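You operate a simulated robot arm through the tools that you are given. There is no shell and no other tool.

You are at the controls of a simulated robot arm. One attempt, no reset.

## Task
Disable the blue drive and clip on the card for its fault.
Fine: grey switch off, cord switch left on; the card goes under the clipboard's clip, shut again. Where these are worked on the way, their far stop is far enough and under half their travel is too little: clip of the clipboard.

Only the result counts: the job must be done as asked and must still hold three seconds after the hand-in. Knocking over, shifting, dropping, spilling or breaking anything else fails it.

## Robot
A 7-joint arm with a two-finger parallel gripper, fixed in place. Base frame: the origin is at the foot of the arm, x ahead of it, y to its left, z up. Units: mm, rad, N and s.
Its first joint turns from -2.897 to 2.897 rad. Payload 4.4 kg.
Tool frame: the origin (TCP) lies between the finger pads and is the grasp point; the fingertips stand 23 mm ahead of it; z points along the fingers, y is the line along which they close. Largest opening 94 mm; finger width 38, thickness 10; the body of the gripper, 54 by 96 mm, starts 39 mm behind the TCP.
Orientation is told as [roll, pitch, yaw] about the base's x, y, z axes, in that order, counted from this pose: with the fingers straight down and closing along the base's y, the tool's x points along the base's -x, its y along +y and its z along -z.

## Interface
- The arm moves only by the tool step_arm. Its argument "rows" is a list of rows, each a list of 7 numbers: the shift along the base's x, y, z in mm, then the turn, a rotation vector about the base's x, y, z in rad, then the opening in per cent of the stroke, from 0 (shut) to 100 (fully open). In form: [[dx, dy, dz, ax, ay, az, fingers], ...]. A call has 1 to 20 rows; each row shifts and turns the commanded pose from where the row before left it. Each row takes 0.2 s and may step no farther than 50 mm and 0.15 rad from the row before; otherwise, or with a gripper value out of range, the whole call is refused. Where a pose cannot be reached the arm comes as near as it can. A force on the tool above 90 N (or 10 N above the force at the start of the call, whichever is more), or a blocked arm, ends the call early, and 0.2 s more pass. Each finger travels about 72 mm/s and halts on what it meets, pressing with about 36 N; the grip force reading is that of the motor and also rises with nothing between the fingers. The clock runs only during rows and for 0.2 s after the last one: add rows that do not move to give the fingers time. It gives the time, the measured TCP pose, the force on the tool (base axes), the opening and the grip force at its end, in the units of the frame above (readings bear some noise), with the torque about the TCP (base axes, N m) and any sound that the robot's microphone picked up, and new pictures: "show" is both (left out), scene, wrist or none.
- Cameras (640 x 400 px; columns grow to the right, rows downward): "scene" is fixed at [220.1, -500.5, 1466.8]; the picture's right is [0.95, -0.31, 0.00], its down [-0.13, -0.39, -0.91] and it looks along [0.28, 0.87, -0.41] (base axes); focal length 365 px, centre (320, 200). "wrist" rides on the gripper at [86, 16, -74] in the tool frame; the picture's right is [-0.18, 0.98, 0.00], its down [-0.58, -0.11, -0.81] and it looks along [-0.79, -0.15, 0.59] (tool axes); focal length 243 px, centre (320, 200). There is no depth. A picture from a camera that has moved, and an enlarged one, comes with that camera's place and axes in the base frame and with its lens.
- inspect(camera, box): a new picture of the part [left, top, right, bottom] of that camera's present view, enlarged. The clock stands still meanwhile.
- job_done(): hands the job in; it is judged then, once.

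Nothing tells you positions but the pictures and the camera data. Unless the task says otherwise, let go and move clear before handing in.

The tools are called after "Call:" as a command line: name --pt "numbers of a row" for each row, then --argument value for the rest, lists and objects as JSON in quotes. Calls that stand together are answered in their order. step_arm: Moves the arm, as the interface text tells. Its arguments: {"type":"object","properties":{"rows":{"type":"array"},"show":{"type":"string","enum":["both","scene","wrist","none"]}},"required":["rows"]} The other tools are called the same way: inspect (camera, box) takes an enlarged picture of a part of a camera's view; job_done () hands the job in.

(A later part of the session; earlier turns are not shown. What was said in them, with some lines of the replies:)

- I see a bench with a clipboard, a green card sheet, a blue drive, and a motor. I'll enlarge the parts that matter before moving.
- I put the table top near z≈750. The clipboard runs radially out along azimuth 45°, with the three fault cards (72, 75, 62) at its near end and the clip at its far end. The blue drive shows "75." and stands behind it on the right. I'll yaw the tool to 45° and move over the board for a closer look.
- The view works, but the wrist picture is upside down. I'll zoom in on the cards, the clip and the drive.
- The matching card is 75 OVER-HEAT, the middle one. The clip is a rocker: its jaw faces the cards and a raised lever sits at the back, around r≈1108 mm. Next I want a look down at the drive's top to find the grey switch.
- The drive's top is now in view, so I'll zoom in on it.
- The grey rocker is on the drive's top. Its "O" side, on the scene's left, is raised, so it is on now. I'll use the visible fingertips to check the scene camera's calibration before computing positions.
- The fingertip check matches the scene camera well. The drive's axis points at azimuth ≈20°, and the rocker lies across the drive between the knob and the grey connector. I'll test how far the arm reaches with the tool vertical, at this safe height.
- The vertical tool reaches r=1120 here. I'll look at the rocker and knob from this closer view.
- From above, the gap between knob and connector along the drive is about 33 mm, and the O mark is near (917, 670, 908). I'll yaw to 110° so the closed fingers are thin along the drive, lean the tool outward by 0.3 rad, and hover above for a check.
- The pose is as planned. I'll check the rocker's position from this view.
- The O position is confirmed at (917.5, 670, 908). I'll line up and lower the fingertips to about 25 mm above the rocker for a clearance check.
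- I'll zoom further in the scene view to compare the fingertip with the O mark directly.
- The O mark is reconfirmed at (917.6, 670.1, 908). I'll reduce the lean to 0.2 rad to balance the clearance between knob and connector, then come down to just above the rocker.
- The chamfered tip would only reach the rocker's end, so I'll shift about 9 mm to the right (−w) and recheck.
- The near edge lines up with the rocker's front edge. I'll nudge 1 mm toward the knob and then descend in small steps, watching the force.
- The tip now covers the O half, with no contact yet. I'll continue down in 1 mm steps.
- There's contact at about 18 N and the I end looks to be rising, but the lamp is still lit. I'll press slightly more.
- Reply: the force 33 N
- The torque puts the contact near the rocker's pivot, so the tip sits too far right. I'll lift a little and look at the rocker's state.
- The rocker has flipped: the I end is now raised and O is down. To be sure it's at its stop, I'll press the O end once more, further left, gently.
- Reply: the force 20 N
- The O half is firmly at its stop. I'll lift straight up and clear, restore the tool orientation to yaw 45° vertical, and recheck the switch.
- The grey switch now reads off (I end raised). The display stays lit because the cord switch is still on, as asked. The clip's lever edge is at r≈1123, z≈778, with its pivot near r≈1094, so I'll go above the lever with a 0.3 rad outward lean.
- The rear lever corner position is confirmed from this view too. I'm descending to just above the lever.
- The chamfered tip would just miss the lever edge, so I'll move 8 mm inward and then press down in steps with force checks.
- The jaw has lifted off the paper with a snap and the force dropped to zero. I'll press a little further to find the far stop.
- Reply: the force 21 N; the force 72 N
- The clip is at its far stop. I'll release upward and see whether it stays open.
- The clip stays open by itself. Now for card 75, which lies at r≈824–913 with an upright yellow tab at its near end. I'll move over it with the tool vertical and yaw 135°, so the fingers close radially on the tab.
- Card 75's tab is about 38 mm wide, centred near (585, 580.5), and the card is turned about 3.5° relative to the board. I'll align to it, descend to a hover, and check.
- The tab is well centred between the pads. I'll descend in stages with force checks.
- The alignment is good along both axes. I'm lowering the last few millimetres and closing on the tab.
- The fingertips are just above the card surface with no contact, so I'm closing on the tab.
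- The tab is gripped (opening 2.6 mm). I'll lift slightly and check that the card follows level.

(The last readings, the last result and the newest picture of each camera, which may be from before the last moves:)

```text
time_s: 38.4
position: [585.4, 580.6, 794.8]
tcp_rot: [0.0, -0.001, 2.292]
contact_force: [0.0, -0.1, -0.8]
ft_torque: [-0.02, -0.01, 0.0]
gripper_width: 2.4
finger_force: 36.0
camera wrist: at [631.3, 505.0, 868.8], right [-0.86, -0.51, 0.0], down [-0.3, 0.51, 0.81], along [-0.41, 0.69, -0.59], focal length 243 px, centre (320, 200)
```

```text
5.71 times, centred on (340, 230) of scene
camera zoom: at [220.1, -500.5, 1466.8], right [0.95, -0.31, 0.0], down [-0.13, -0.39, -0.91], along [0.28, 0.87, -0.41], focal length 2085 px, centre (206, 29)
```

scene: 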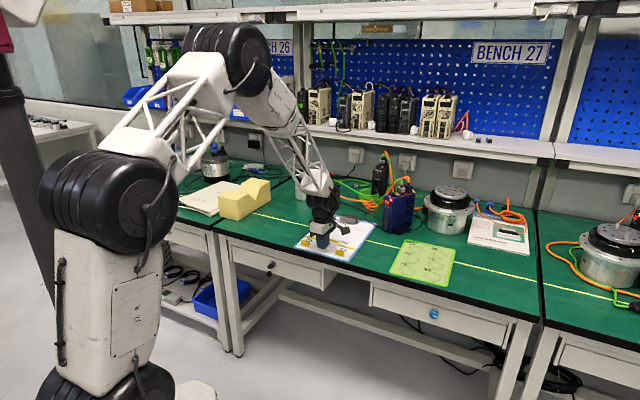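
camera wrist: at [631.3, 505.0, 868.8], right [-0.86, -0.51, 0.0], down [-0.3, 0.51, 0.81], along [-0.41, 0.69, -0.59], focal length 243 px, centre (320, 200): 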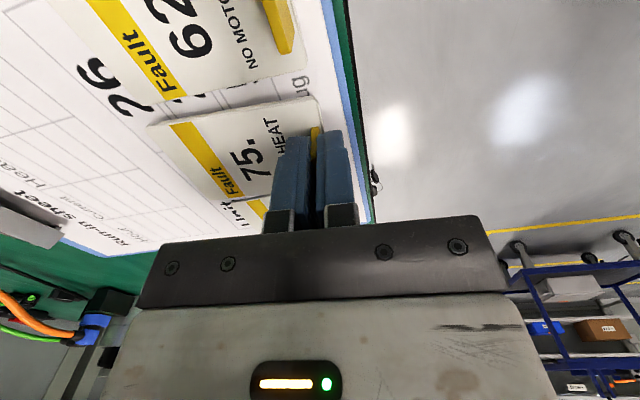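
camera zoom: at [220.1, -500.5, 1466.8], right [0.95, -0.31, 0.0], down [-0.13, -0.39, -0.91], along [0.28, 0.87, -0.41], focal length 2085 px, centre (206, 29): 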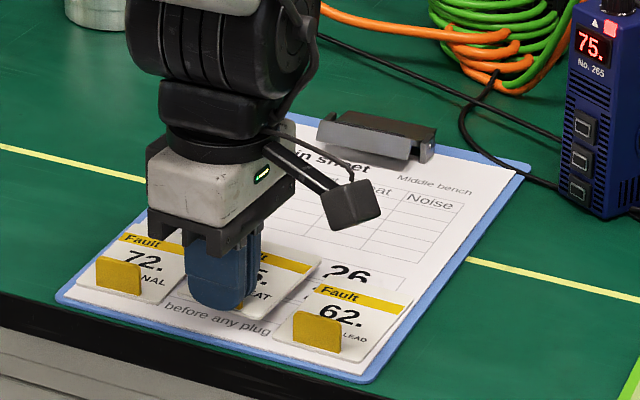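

The card came up level and its far edge is about 86 mm beyond the TCP. I'll straighten it to the board's axis and carry it outward to just short of the open jaw.

Call:
step_arm --pt "6 7 2 0 0 0.03 0" --pt "12 12.7 0 0 0 0.03 0" --pt "18 19 0 0 0 0 0" --pt "18 19 0 0 0 0 0" --pt "18 19 0 0 0 0 0" --pt "12 12.5 0 0 0 0 0" --pt "5.9 5.5 0 0 0 0 0" --pt "0 0 0 0 0 0 0"

Call:
inspect --camera "wrist" --box '[60, 0, 380, 200]'

Call:
inspect --camera "scene" --box '[315, 195, 375, 240]'

```text
time_s: 40.2
position: [675.6, 674.3, 794.9]
tcp_rot: [-0.001, -0.002, 2.352]
contact_force: [0.5, 0.4, 0.3]
ft_torque: [0.0, 0.02, -0.02]
gripper_width: 2.7
finger_force: 36.3
camera wrist: at [725.5, 602.0, 870.8], right [-0.83, -0.56, 0.0], down [-0.33, 0.49, 0.81], along [-0.45, 0.67, -0.59], focal length 243 px, centre (320, 200)
```

scene: 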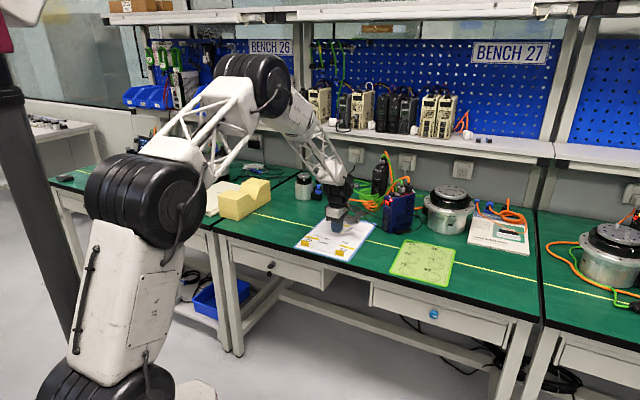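
wrist: 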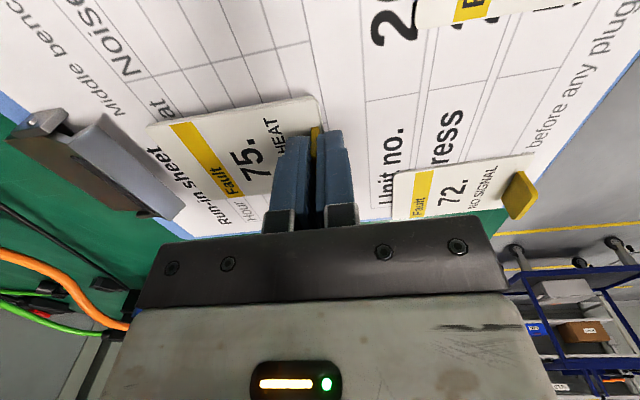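

```text
2.00 times, centred on (220, 100) of wrist
camera zoom: at [725.5, 602.0, 870.8], right [-0.83, -0.56, 0.0], down [-0.33, 0.49, 0.81], along [-0.45, 0.67, -0.59], focal length 485 px, centre (520, 400)
```

zoom: 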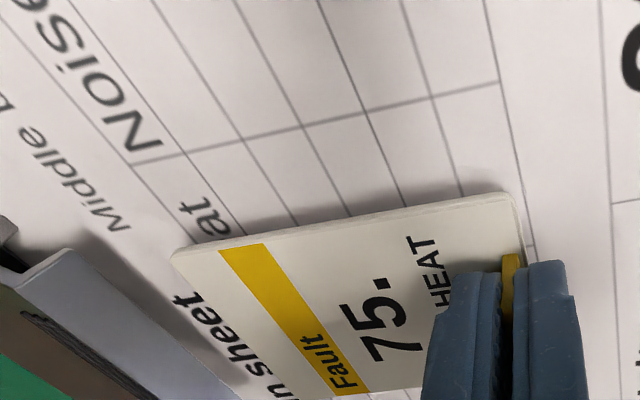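

```text
8.89 times, centred on (345, 218) of scene
camera zoom: at [220.1, -500.5, 1466.8], right [0.95, -0.31, 0.0], down [-0.13, -0.39, -0.91], along [0.28, 0.87, -0.41], focal length 3244 px, centre (98, 44)
```

zoom: 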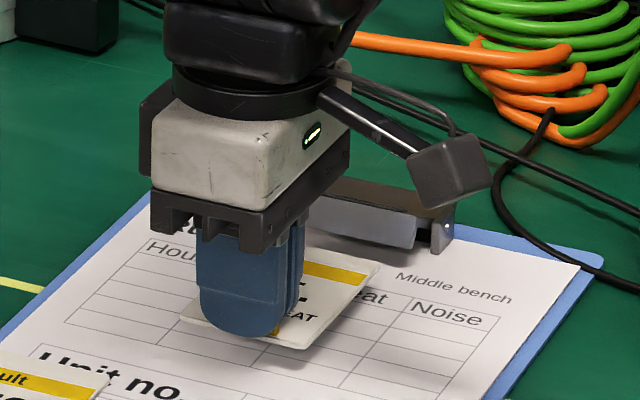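

The card's far edge is at r≈1041 and the raised jaw edge is at r≈1062–1070, roughly 15 mm above the paper. I'll lower to about 3–4 mm above the paper and start sliding the card in.

Call:
step_arm --pt "0 0 -5 0 0 0 0" --pt "0 0 -4.5 0 0 0 0" --pt "4 4.5 0 0 0 0 0" --pt "4 4.5 0 0 0 0 0" --pt "4 4.5 0 0 0 0 0" --pt "0 0 0 0 0 0 0"

Call:
inspect --camera "wrist" --box '[60, 40, 380, 240]'

Call:
inspect --camera "scene" --box '[325, 200, 375, 235]'

```text
time_s: 41.6
position: [688.0, 689.0, 786.4]
tcp_rot: [-0.001, -0.002, 2.353]
contact_force: [-0.4, -0.7, -0.8]
ft_torque: [0.03, 0.0, 0.01]
gripper_width: 2.9
finger_force: 35.9
camera wrist: at [737.6, 616.0, 861.0], right [-0.83, -0.56, 0.0], down [-0.33, 0.49, 0.81], along [-0.45, 0.67, -0.59], focal length 243 px, centre (320, 200)
```

scene: 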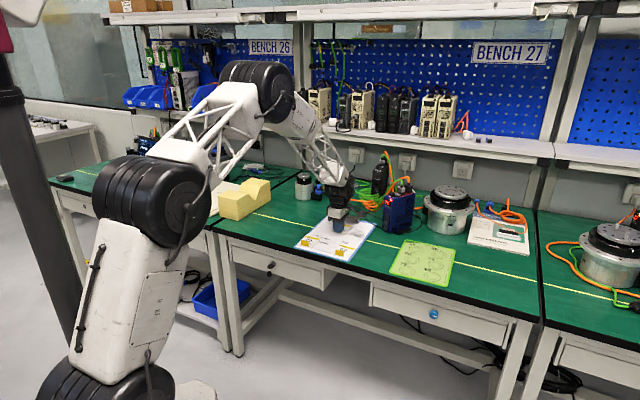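
wrist: 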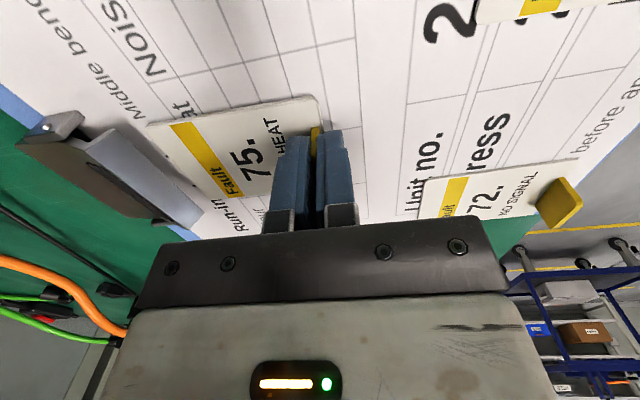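

```text
2.00 times, centred on (220, 140) of wrist
camera zoom: at [737.6, 616.0, 861.0], right [-0.83, -0.56, 0.0], down [-0.33, 0.49, 0.81], along [-0.45, 0.67, -0.59], focal length 485 px, centre (520, 320)
```

zoom: 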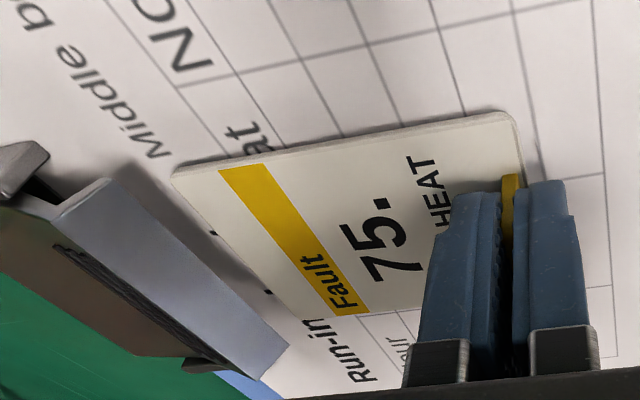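

```text
11.43 times, centred on (350, 218) of scene
camera zoom: at [220.1, -500.5, 1466.8], right [0.95, -0.31, 0.0], down [-0.13, -0.39, -0.91], along [0.28, 0.87, -0.41], focal length 4170 px, centre (-23, 0)
```

zoom: 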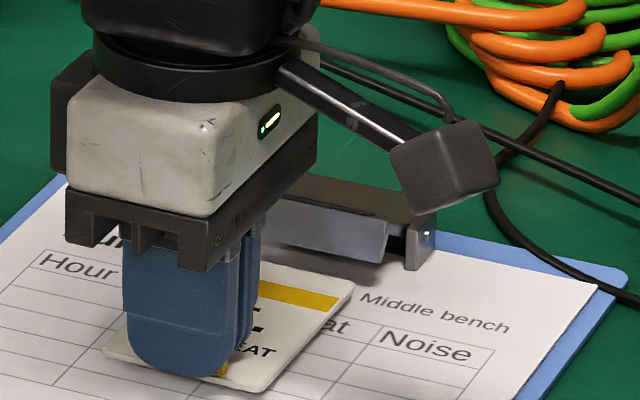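

The card is heading under the jaw and laterally inside it. I'll slide it in another 23 mm with a small lateral correction, watching for contact.

Call:
step_arm --pt "4.5 3.5 0 0 0 0 0" --pt "4.5 3.6 0 0 0 0 0" --pt "0 0 0 0 0 0 0" --show "none"

Call:
inspect --camera "wrist" --box '[60, 40, 380, 240]'

Call:
step_arm --pt "4.4 4 0 0 0 0 0" --pt "4.4 4 0 0 0 0 0" --pt "0 0 0 0 0 0 0" --show "none"

Call:
inspect --camera "wrist" --box '[60, 40, 380, 240]'

Call:
inspect --camera "scene" --box '[325, 200, 375, 235]'

```text
time_s: 42.4
position: [696.6, 696.3, 786.1]
tcp_rot: [0.0, -0.002, 2.351]
contact_force: [0.0, -0.4, -0.1]
ft_torque: [-0.01, 0.0, 0.0]
gripper_width: 2.7
finger_force: 36.5
```

```text
2.00 times, centred on (220, 140) of wrist
camera zoom: at [746.6, 623.2, 861.1], right [-0.83, -0.56, 0.0], down [-0.33, 0.49, 0.81], along [-0.45, 0.67, -0.59], focal length 485 px, centre (520, 320)
```

zoom: 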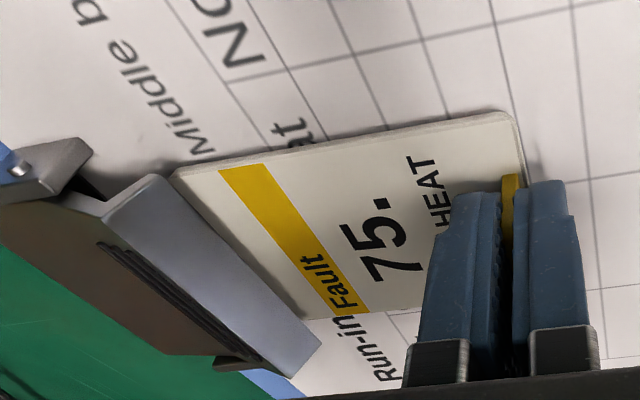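

```text
time_s: 43.2
position: [704.9, 704.5, 786.5]
tcp_rot: [0.001, 0.001, 2.352]
contact_force: [-0.1, -0.3, -0.8]
ft_torque: [0.01, 0.0, -0.03]
gripper_width: 2.4
finger_force: 36.2
```

```text
2.00 times, centred on (220, 140) of wrist
camera zoom: at [754.8, 630.8, 861.0], right [-0.83, -0.56, 0.0], down [-0.33, 0.49, 0.81], along [-0.45, 0.67, -0.59], focal length 485 px, centre (520, 320)
```

zoom: 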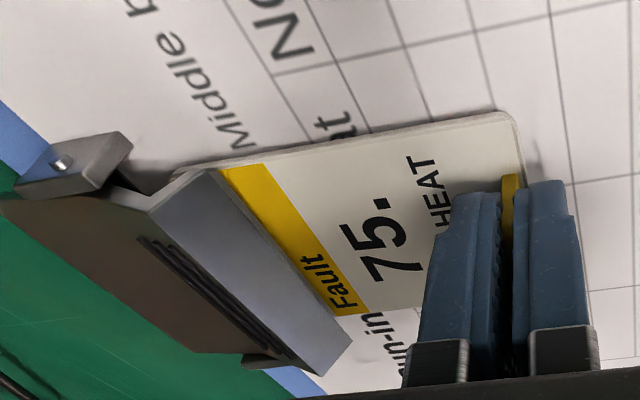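

```text
11.43 times, centred on (350, 218) of scene
camera zoom: at [220.1, -500.5, 1466.8], right [0.95, -0.31, 0.0], down [-0.13, -0.39, -0.91], along [0.28, 0.87, -0.41], focal length 4170 px, centre (-23, 0)
```

zoom: 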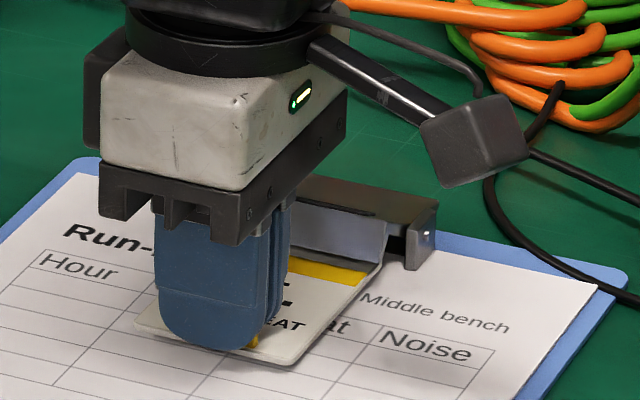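

The far edge is about 15 mm past the jaw line and nothing was touched. I'll set the card down on the sheet and release the tab.

Call:
step_arm --pt "0 0 -2.5 0 0 0 0" --pt "0 0 -2 0 0 0 0" --pt "0 0 0 0 0 0 0" --show "none"

Call:
step_arm --pt "0 0 0 0 0 0 8" --pt "0 0 0 0 0 0 20" --pt "0 0 0 0 0 0 40" --pt "0 0 0 0 0 0 40" --pt "0 0 5 0 0 0 40" --pt "0 0 10 0 0 0 40" --pt "0 0 0 0 0 0 40"

Call:
inspect --camera "wrist" --box '[60, 40, 380, 240]'

Call:
inspect --camera "scene" --box '[325, 200, 375, 235]'

```text
time_s: 44.0
position: [705.9, 704.0, 781.4]
tcp_rot: [0.001, -0.002, 2.352]
contact_force: [-0.6, -0.7, 0.2]
ft_torque: [0.01, 0.02, -0.01]
gripper_width: 2.8
finger_force: 36.2
```

```text
time_s: 45.6
position: [705.4, 703.6, 797.0]
tcp_rot: [0.0, 0.0, 2.354]
contact_force: [-0.5, -0.1, -0.2]
ft_torque: [-0.02, -0.02, 0.01]
gripper_width: 37.6
finger_force: 0.0
camera wrist: at [754.9, 631.1, 871.8], right [-0.83, -0.56, 0.0], down [-0.33, 0.49, 0.81], along [-0.45, 0.67, -0.59], focal length 243 px, centre (320, 200)
```

scene: 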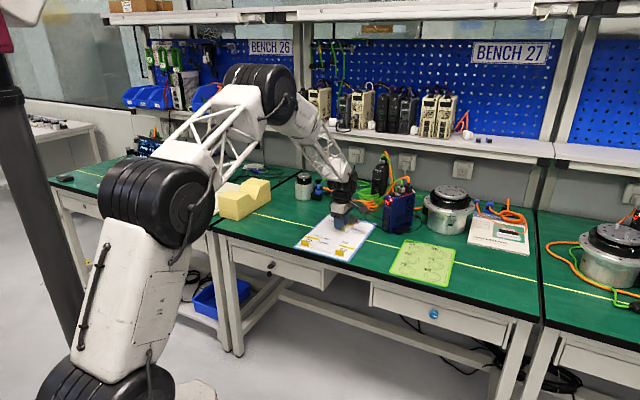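
wrist: 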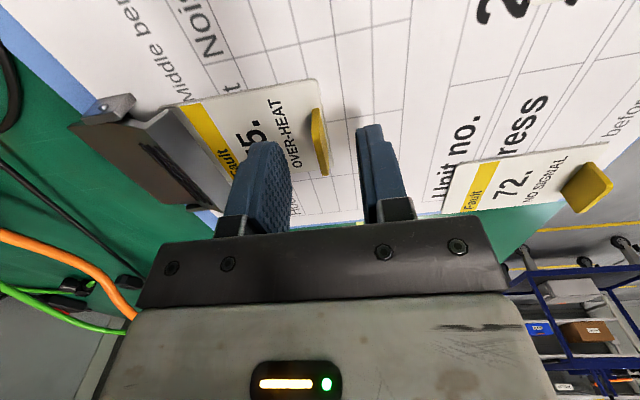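

```text
2.00 times, centred on (220, 140) of wrist
camera zoom: at [754.9, 631.1, 871.8], right [-0.83, -0.56, 0.0], down [-0.33, 0.49, 0.81], along [-0.45, 0.67, -0.59], focal length 485 px, centre (520, 320)
```

zoom: 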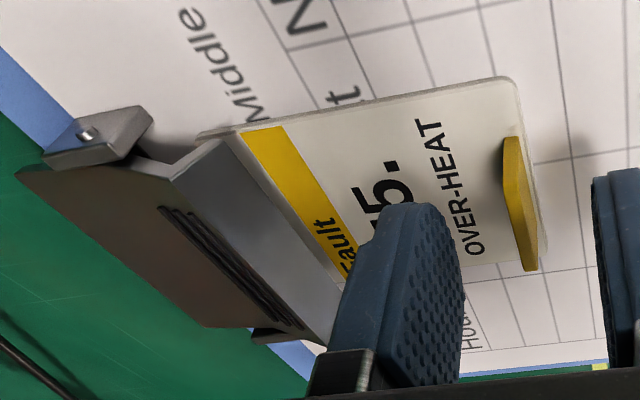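

```text
11.43 times, centred on (350, 218) of scene
camera zoom: at [220.1, -500.5, 1466.8], right [0.95, -0.31, 0.0], down [-0.13, -0.39, -0.91], along [0.28, 0.87, -0.41], focal length 4170 px, centre (-23, 0)
```

zoom: 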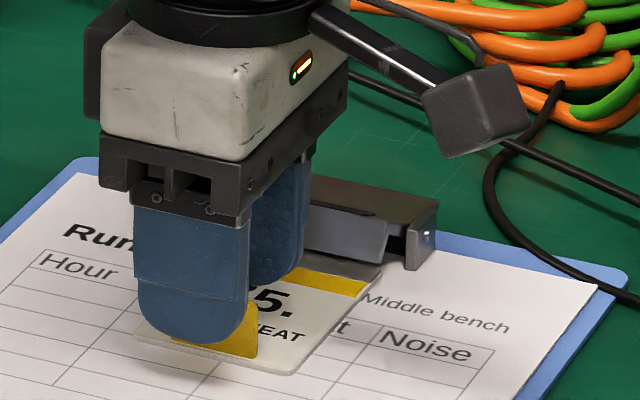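

The card lies flat with its end under the raised jaw. I'll lift clear, close the fingers, return to yaw 45° with a slight lean, and hover over the jaw to press it shut.

Call:
step_arm --pt "0 0 35 0 0 0 40" --pt "0 0 40 0 0 0 40" --pt "0 0 28 0 0 -0.1428 20" --pt "5 5 0 0 0 -0.1428 0" --pt "5 5 0 0 0 -0.1428 0" --pt "5 5 0 0 0 -0.1428 0" --pt "5 5 0 0 0 -0.1428 0" --pt "5 5 0 0 0 -0.1428 0" --pt "5 6 0 0 0 -0.1428 0" --pt "5 6 0 0 0 -0.1428 0" --pt "5 6 0 0 0 -0.1428 0" --pt "5 6 0 0 0 -0.1428 0" --pt "5 5.7 0 0 0 -0.1428 0" --pt "0.1 0 -30 0.106 -0.106 0 0" --pt "0 0 -25 0 0 0 0" --pt "0 0 0 0 0 0 0"

Call:
inspect --camera "wrist" --box '[200, 0, 440, 150]'

Call:
inspect --camera "scene" --box '[320, 190, 380, 235]'

```text
time_s: 49.0
position: [756.1, 758.5, 844.8]
tcp_rot: [0.001, -0.154, 0.782]
contact_force: [0.1, 0.4, 0.6]
ft_torque: [0.0, 0.01, 0.0]
gripper_width: 0.0
finger_force: 36.3
camera wrist: at [676.3, 702.3, 906.3], right [-0.56, 0.83, 0.03], down [0.4, 0.24, 0.88], along [0.72, 0.51, -0.47], focal length 243 px, centre (320, 200)
```

scene: 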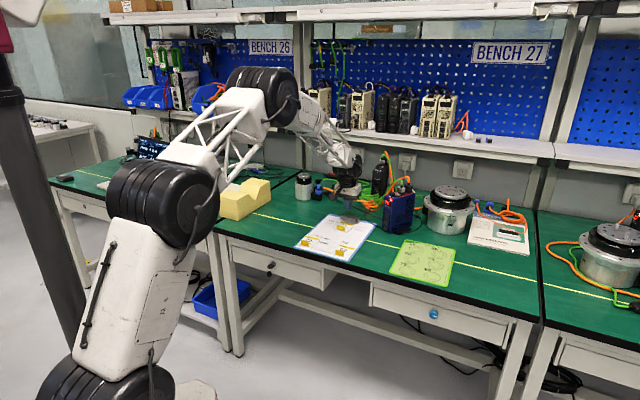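
wrist: 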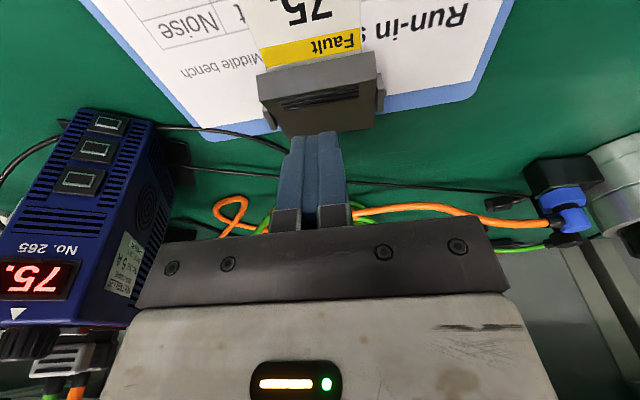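

```text
2.67 times, centred on (320, 75) of wrist
camera zoom: at [676.3, 702.3, 906.3], right [-0.56, 0.83, 0.03], down [0.4, 0.24, 0.88], along [0.72, 0.51, -0.47], focal length 647 px, centre (320, 533)
```

zoom: 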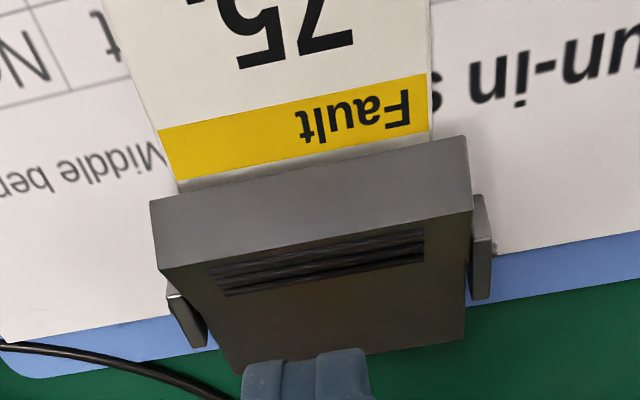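

```text
8.89 times, centred on (350, 212) of scene
camera zoom: at [220.1, -500.5, 1466.8], right [0.95, -0.31, 0.0], down [-0.13, -0.39, -0.91], along [0.28, 0.87, -0.41], focal length 3244 px, centre (53, 89)
```

zoom: 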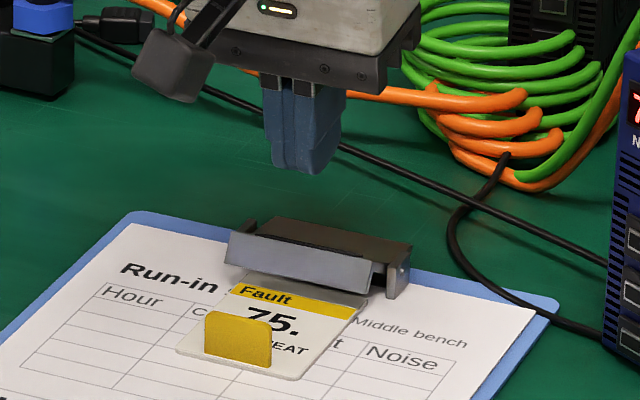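

The view is clear: the bend of the raised jaw is at r≈1070–1074, right under the fingertips. I'm descending and pressing it shut in small steps.

Call:
step_arm --pt "0 0 -20 0 0 0 0" --pt "0 0 -12 0 0 0 0" --pt "0 0 0 0 0 0 0" --show "none"

Call:
inspect --camera "scene" --box '[320, 190, 380, 235]'

Call:
step_arm --pt "0 0 -2 0 0 0 0" --pt "0 0 -2 0 0 0 0" --pt "0 0 0 0 0 0 0" --show "none"

Call:
step_arm --pt "0 0 -2 0 0 0 0" --pt "0 0 0 0 0 0 0" --show "none"

Call:
step_arm --pt "0 0 -2 0 0 0 0" --pt "0 0 0 0 0 0 0" --show "none"

Call:
inspect --camera "scene" --box '[320, 190, 380, 235]'

```text
time_s: 49.8
position: [753.8, 757.6, 813.3]
tcp_rot: [0.002, -0.152, 0.783]
contact_force: [0.0, -0.4, 0.6]
ft_torque: [0.01, 0.0, 0.04]
gripper_width: 0.0
finger_force: 36.0
```

```text
8.89 times, centred on (350, 212) of scene
camera zoom: at [220.1, -500.5, 1466.8], right [0.95, -0.31, 0.0], down [-0.13, -0.39, -0.91], along [0.28, 0.87, -0.41], focal length 3244 px, centre (53, 89)
```

zoom: 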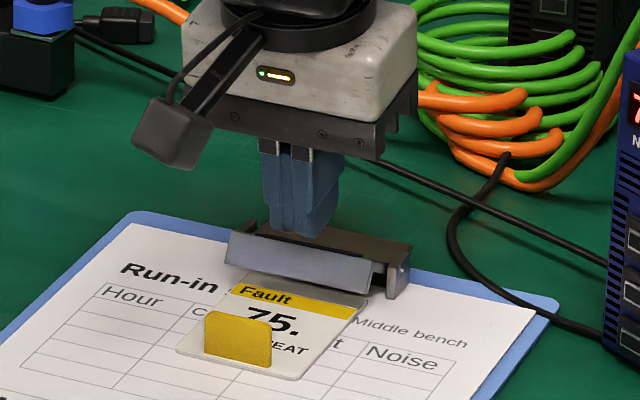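

```text
time_s: 50.6
position: [756.3, 759.4, 808.0]
tcp_rot: [0.002, -0.152, 0.781]
contact_force: [-0.1, 0.3, -0.1]
ft_torque: [-0.03, -0.03, 0.0]
gripper_width: 0.0
finger_force: 35.9
```

```text
time_s: 51.2
position: [754.0, 759.7, 807.6]
tcp_rot: [0.002, -0.152, 0.782]
contact_force: [-0.1, 0.5, -0.6]
ft_torque: [-0.01, 0.02, 0.02]
gripper_width: 0.0
finger_force: 36.3
```

```text
time_s: 51.8
position: [756.8, 758.4, 805.8]
tcp_rot: [0.001, -0.152, 0.782]
contact_force: [-2.3, -2.4, 5.1]
ft_torque: [-0.05, 0.04, 0.0]
gripper_width: 0.0
finger_force: 35.6
```

```text
8.89 times, centred on (350, 212) of scene
camera zoom: at [220.1, -500.5, 1466.8], right [0.95, -0.31, 0.0], down [-0.13, -0.39, -0.91], along [0.28, 0.87, -0.41], focal length 3244 px, centre (53, 89)
```

zoom: 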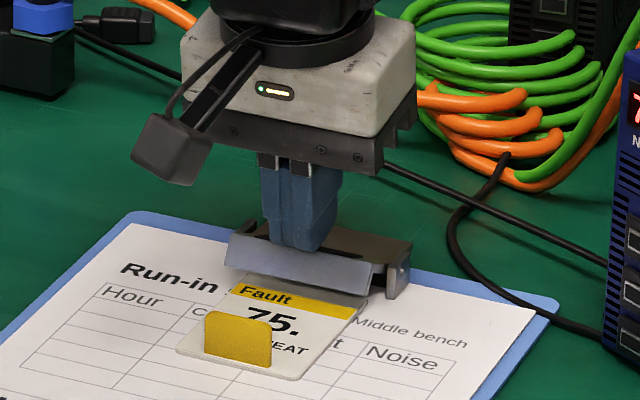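

Contact is right at the bend, about 5 N. I'm continuing downward in small steps.

Call:
step_arm --pt "0 0 -2 0 0 0 0" --pt "0 0 0 0 0 0 0" --show "none"

Call:
step_arm --pt "0 0 -2 0 0 0 0" --pt "0 0 0 0 0 0 0" --show "none"

Call:
inspect --camera "scene" --box '[320, 190, 380, 235]'

```text
time_s: 52.4
position: [755.8, 758.5, 803.1]
tcp_rot: [0.002, -0.151, 0.782]
contact_force: [0.0, 0.5, 1.0]
ft_torque: [0.0, 0.01, 0.04]
gripper_width: 0.0
finger_force: 35.8
```

```text
time_s: 53.0
position: [754.5, 758.8, 800.4]
tcp_rot: [0.002, -0.153, 0.781]
contact_force: [-0.5, -0.2, 0.6]
ft_torque: [0.0, 0.03, 0.01]
gripper_width: 0.1
finger_force: 35.8
```

```text
8.89 times, centred on (350, 212) of scene
camera zoom: at [220.1, -500.5, 1466.8], right [0.95, -0.31, 0.0], down [-0.13, -0.39, -0.91], along [0.28, 0.87, -0.41], focal length 3244 px, centre (53, 89)
```

zoom: 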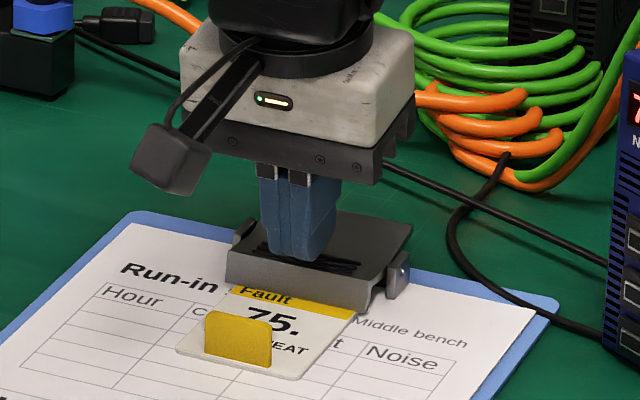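

The clip snapped shut onto the card. I'll press lightly to confirm it's fully seated.

Call:
step_arm --pt "0 0 -2 0 0 0 0" --pt "0 0 0 0 0 0 0" --show "none"

Call:
step_arm --pt "0 0 -2 0 0 0 0" --pt "0 0 0 0 0 0 0" --show "none"

Call:
step_arm --pt "0 0 -1 0 0 0 0" --pt "0 0 0 0 0 0 0" --show "none"

```text
time_s: 53.6
position: [755.6, 759.5, 798.9]
tcp_rot: [0.001, -0.151, 0.782]
contact_force: [0.9, 0.2, 0.6]
ft_torque: [0.01, 0.02, 0.01]
gripper_width: 0.0
finger_force: 35.8
```

```text
time_s: 54.2
position: [755.7, 757.8, 797.1]
tcp_rot: [0.002, -0.151, 0.782]
contact_force: [0.1, -1.2, 4.8]
ft_torque: [-0.08, 0.09, -0.05]
gripper_width: 0.0
finger_force: 35.7
```

```text
time_s: 54.8
position: [756.0, 758.8, 797.1]
tcp_rot: [0.001, -0.152, 0.782]
contact_force: [-2.2, -4.2, 14.0]
ft_torque: [-0.15, 0.15, 0.03]
gripper_width: 0.0
finger_force: 36.5
```

The jaw is firm under 14 N, so it's seated. I'll lift away, retreat clear and check everything.

Call:
step_arm --pt "0 0 4 0 0 0 0" --pt "0 0 20 0 0 0 0" --pt "0 0 40 0 0 0 0" --pt "-10 -10 40 -0.106 0.106 0 0" --pt "-30 -30 40 0 0 0 0" --pt "-30 -30 40 0 0 0 0" --pt "-30 -30 30 0 0 0 0" --pt "-20 -30 30 0 0 0 0" --pt "-20 -30 20 0 0 0 0" --pt "0 0 0 0 0 0 0"

Call:
inspect --camera "wrist" --box '[220, 20, 460, 170]'

Call:
inspect --camera "scene" --box '[280, 195, 390, 270]'

Call:
inspect --camera "scene" --box '[370, 165, 430, 215]'

Call:
inspect --camera "scene" --box '[310, 150, 400, 210]'

```text
refused: row 5 steps farther than a row can; nothing moved
```

```text
2.67 times, centred on (340, 95) of wrist
camera zoom: at [675.7, 702.0, 857.5], right [-0.56, 0.83, 0.03], down [0.4, 0.24, 0.89], along [0.72, 0.51, -0.46], focal length 647 px, centre (267, 480)
```

zoom: 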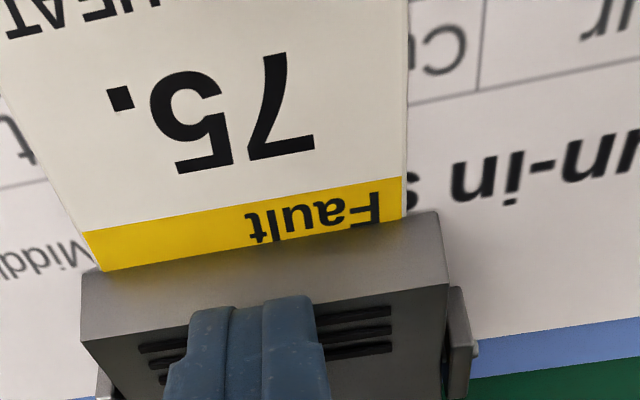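

```text
5.33 times, centred on (335, 232) of scene
camera zoom: at [220.1, -500.5, 1466.8], right [0.95, -0.31, 0.0], down [-0.13, -0.39, -0.91], along [0.28, 0.87, -0.41], focal length 1946 px, centre (240, 27)
```

zoom: 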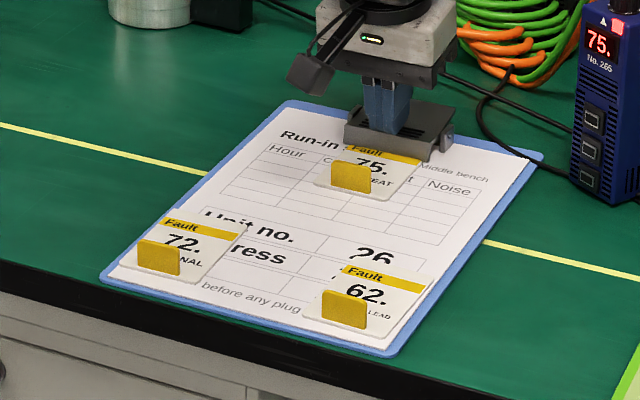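

```text
8.00 times, centred on (400, 190) of scene
camera zoom: at [220.1, -500.5, 1466.8], right [0.95, -0.31, 0.0], down [-0.13, -0.39, -0.91], along [0.28, 0.87, -0.41], focal length 2919 px, centre (-320, 280)
```

zoom: 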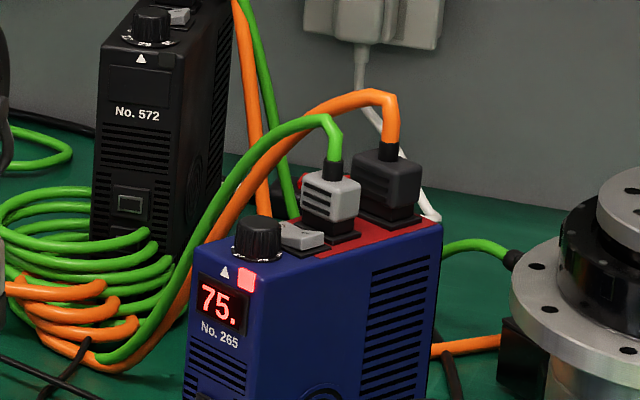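

```text
6.67 times, centred on (355, 180) of scene
camera zoom: at [220.1, -500.5, 1466.8], right [0.95, -0.31, 0.0], down [-0.13, -0.39, -0.91], along [0.28, 0.87, -0.41], focal length 2433 px, centre (87, 333)
```

zoom: 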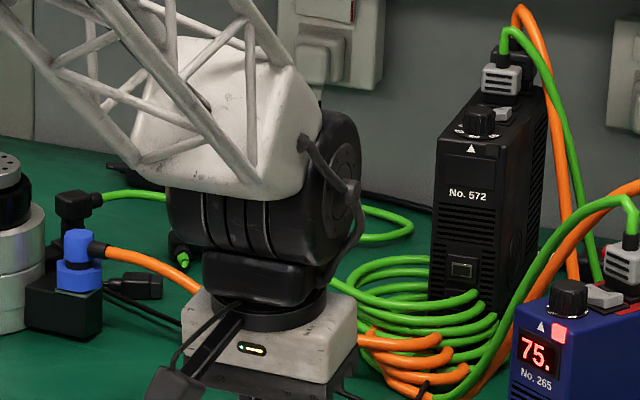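

The clip is shut on the card; that retreat call was refused because a row was too long. I'm retreating with smaller rows.

Call:
step_arm --pt "0 0 4 0 0 0 0" --pt "0 0 20 0 0 0 0" --pt "0 0 40 0 0 0 0" --pt "-10 -10 40 -0.106 0.106 0 0" --pt "-25 -25 30 0 0 0 0" --pt "-25 -25 30 0 0 0 0" --pt "-25 -25 30 0 0 0 0" --pt "-25 -25 30 0 0 0 0" --pt "-25 -25 30 0 0 0 0" --pt "-20 -25 20 0 0 0 0" --pt "0 0 0 0 0 0 0"

Call:
inspect --camera "wrist" --box '[200, 20, 440, 170]'

Call:
inspect --camera "scene" --box '[280, 195, 390, 270]'

Call:
inspect --camera "scene" --box '[380, 170, 420, 200]'

Call:
inspect --camera "scene" --box '[320, 195, 380, 235]'

```text
time_s: 57.2
position: [599.3, 598.4, 1070.9]
tcp_rot: [-0.001, -0.002, 0.781]
contact_force: [-1.0, -1.3, -0.4]
ft_torque: [-0.02, 0.02, 0.0]
gripper_width: 0.0
finger_force: 36.4
camera wrist: at [527.4, 549.4, 1145.2], right [-0.56, 0.83, 0.0], down [0.49, 0.33, 0.81], along [0.67, 0.45, -0.59], focal length 243 px, centre (320, 200)
```

scene: 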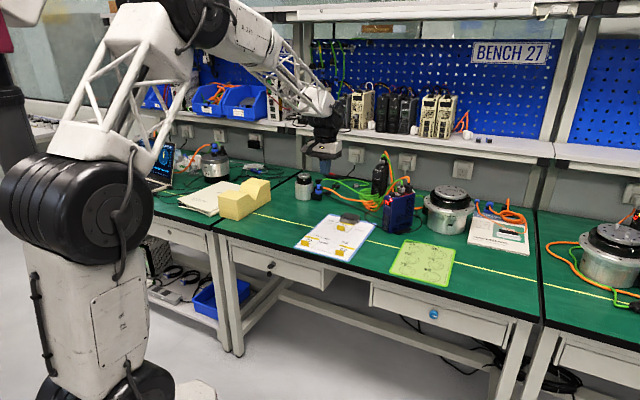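
wrist: 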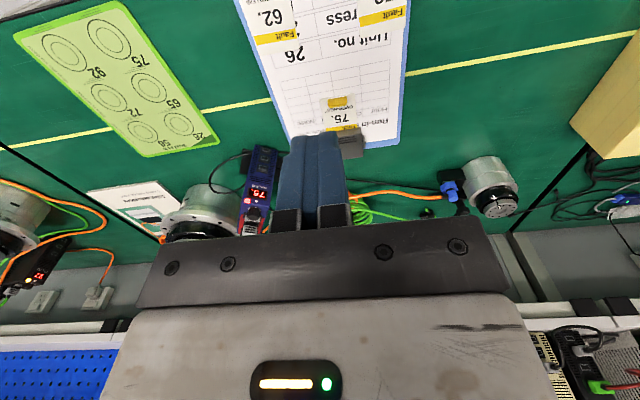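

```text
2.67 times, centred on (320, 95) of wrist
camera zoom: at [527.4, 549.4, 1145.2], right [-0.56, 0.83, 0.0], down [0.49, 0.33, 0.81], along [0.67, 0.45, -0.59], focal length 647 px, centre (320, 480)
```

zoom: 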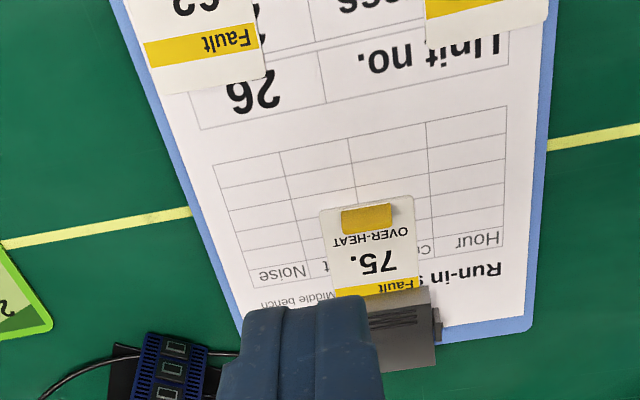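

```text
5.33 times, centred on (335, 232) of scene
camera zoom: at [220.1, -500.5, 1466.8], right [0.95, -0.31, 0.0], down [-0.13, -0.39, -0.91], along [0.28, 0.87, -0.41], focal length 1946 px, centre (240, 27)
```

zoom: 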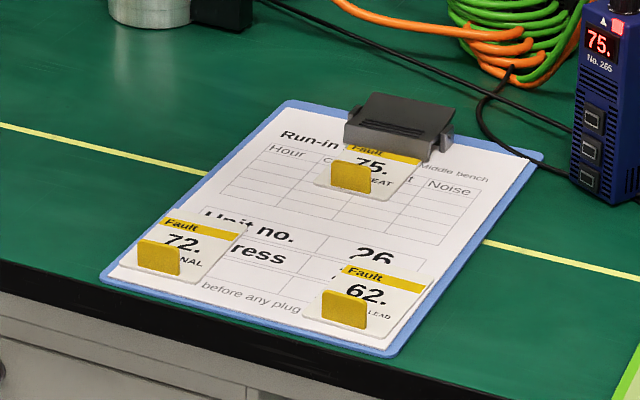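

```text
13.33 times, centred on (400, 185) of scene
camera zoom: at [220.1, -500.5, 1466.8], right [0.95, -0.31, 0.0], down [-0.13, -0.39, -0.91], along [0.28, 0.87, -0.41], focal length 4866 px, centre (-747, 400)
```

zoom: 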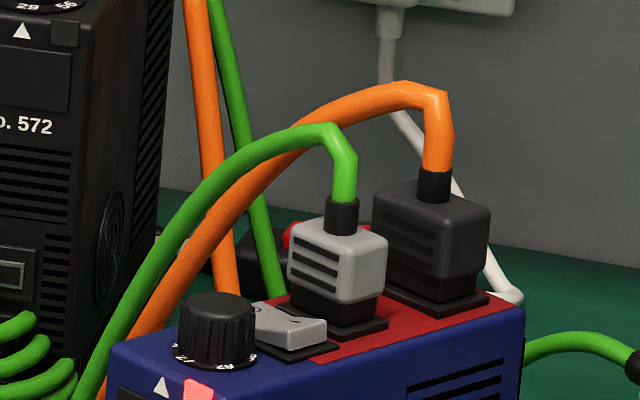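

```text
10.00 times, centred on (350, 215) of scene
camera zoom: at [220.1, -500.5, 1466.8], right [0.95, -0.31, 0.0], down [-0.13, -0.39, -0.91], along [0.28, 0.87, -0.41], focal length 3649 px, centre (20, 50)
```

zoom: 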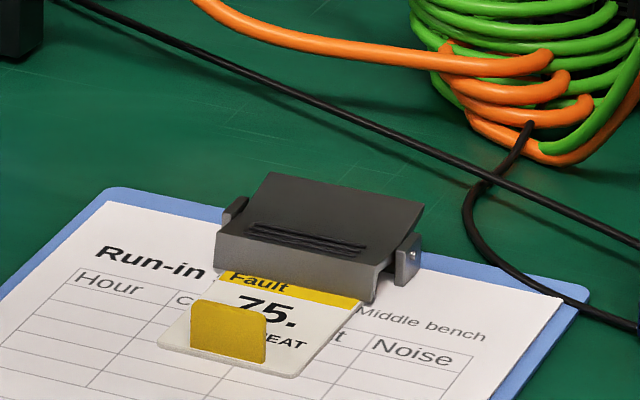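

Card 75 is held under the shut clip, and the blue drive's grey rocker is at O. The cord switch, the other cards and the cables look untouched, and the arm is clear, so I'm handing in.

Call:
job_done

```text
The job is handed in.
```

I switched the blue drive's grey switch off and clipped fault card 75 (OVER-HEAT) under the shut clipboard clip. The job is handed in, but I haven't seen the judgement.

- **Drive:** the grey rocker is down on its O side, and it stayed there when I pressed it a second time at about 20 N. The drive's display and red lamp are still lit. I took this as normal because the cord switch is still on, but I couldn't confirm it.
- **Card:** the drive showed fault "75.", so I used the matching card from the middle of the three. I estimate about 15 mm of it is under the jaw.
- **Clip:** it was opened to its far stop and stayed open while I slid the card in. I then pressed it shut, and it held firm under about 14 N.
- **Rest of the bench:** the cord switch, cables, knob and the other two cards look untouched in the pictures. While opening the clip I pressed harder than intended for a moment, about 71 N at the stop; the clipboard doesn't appear to have moved.
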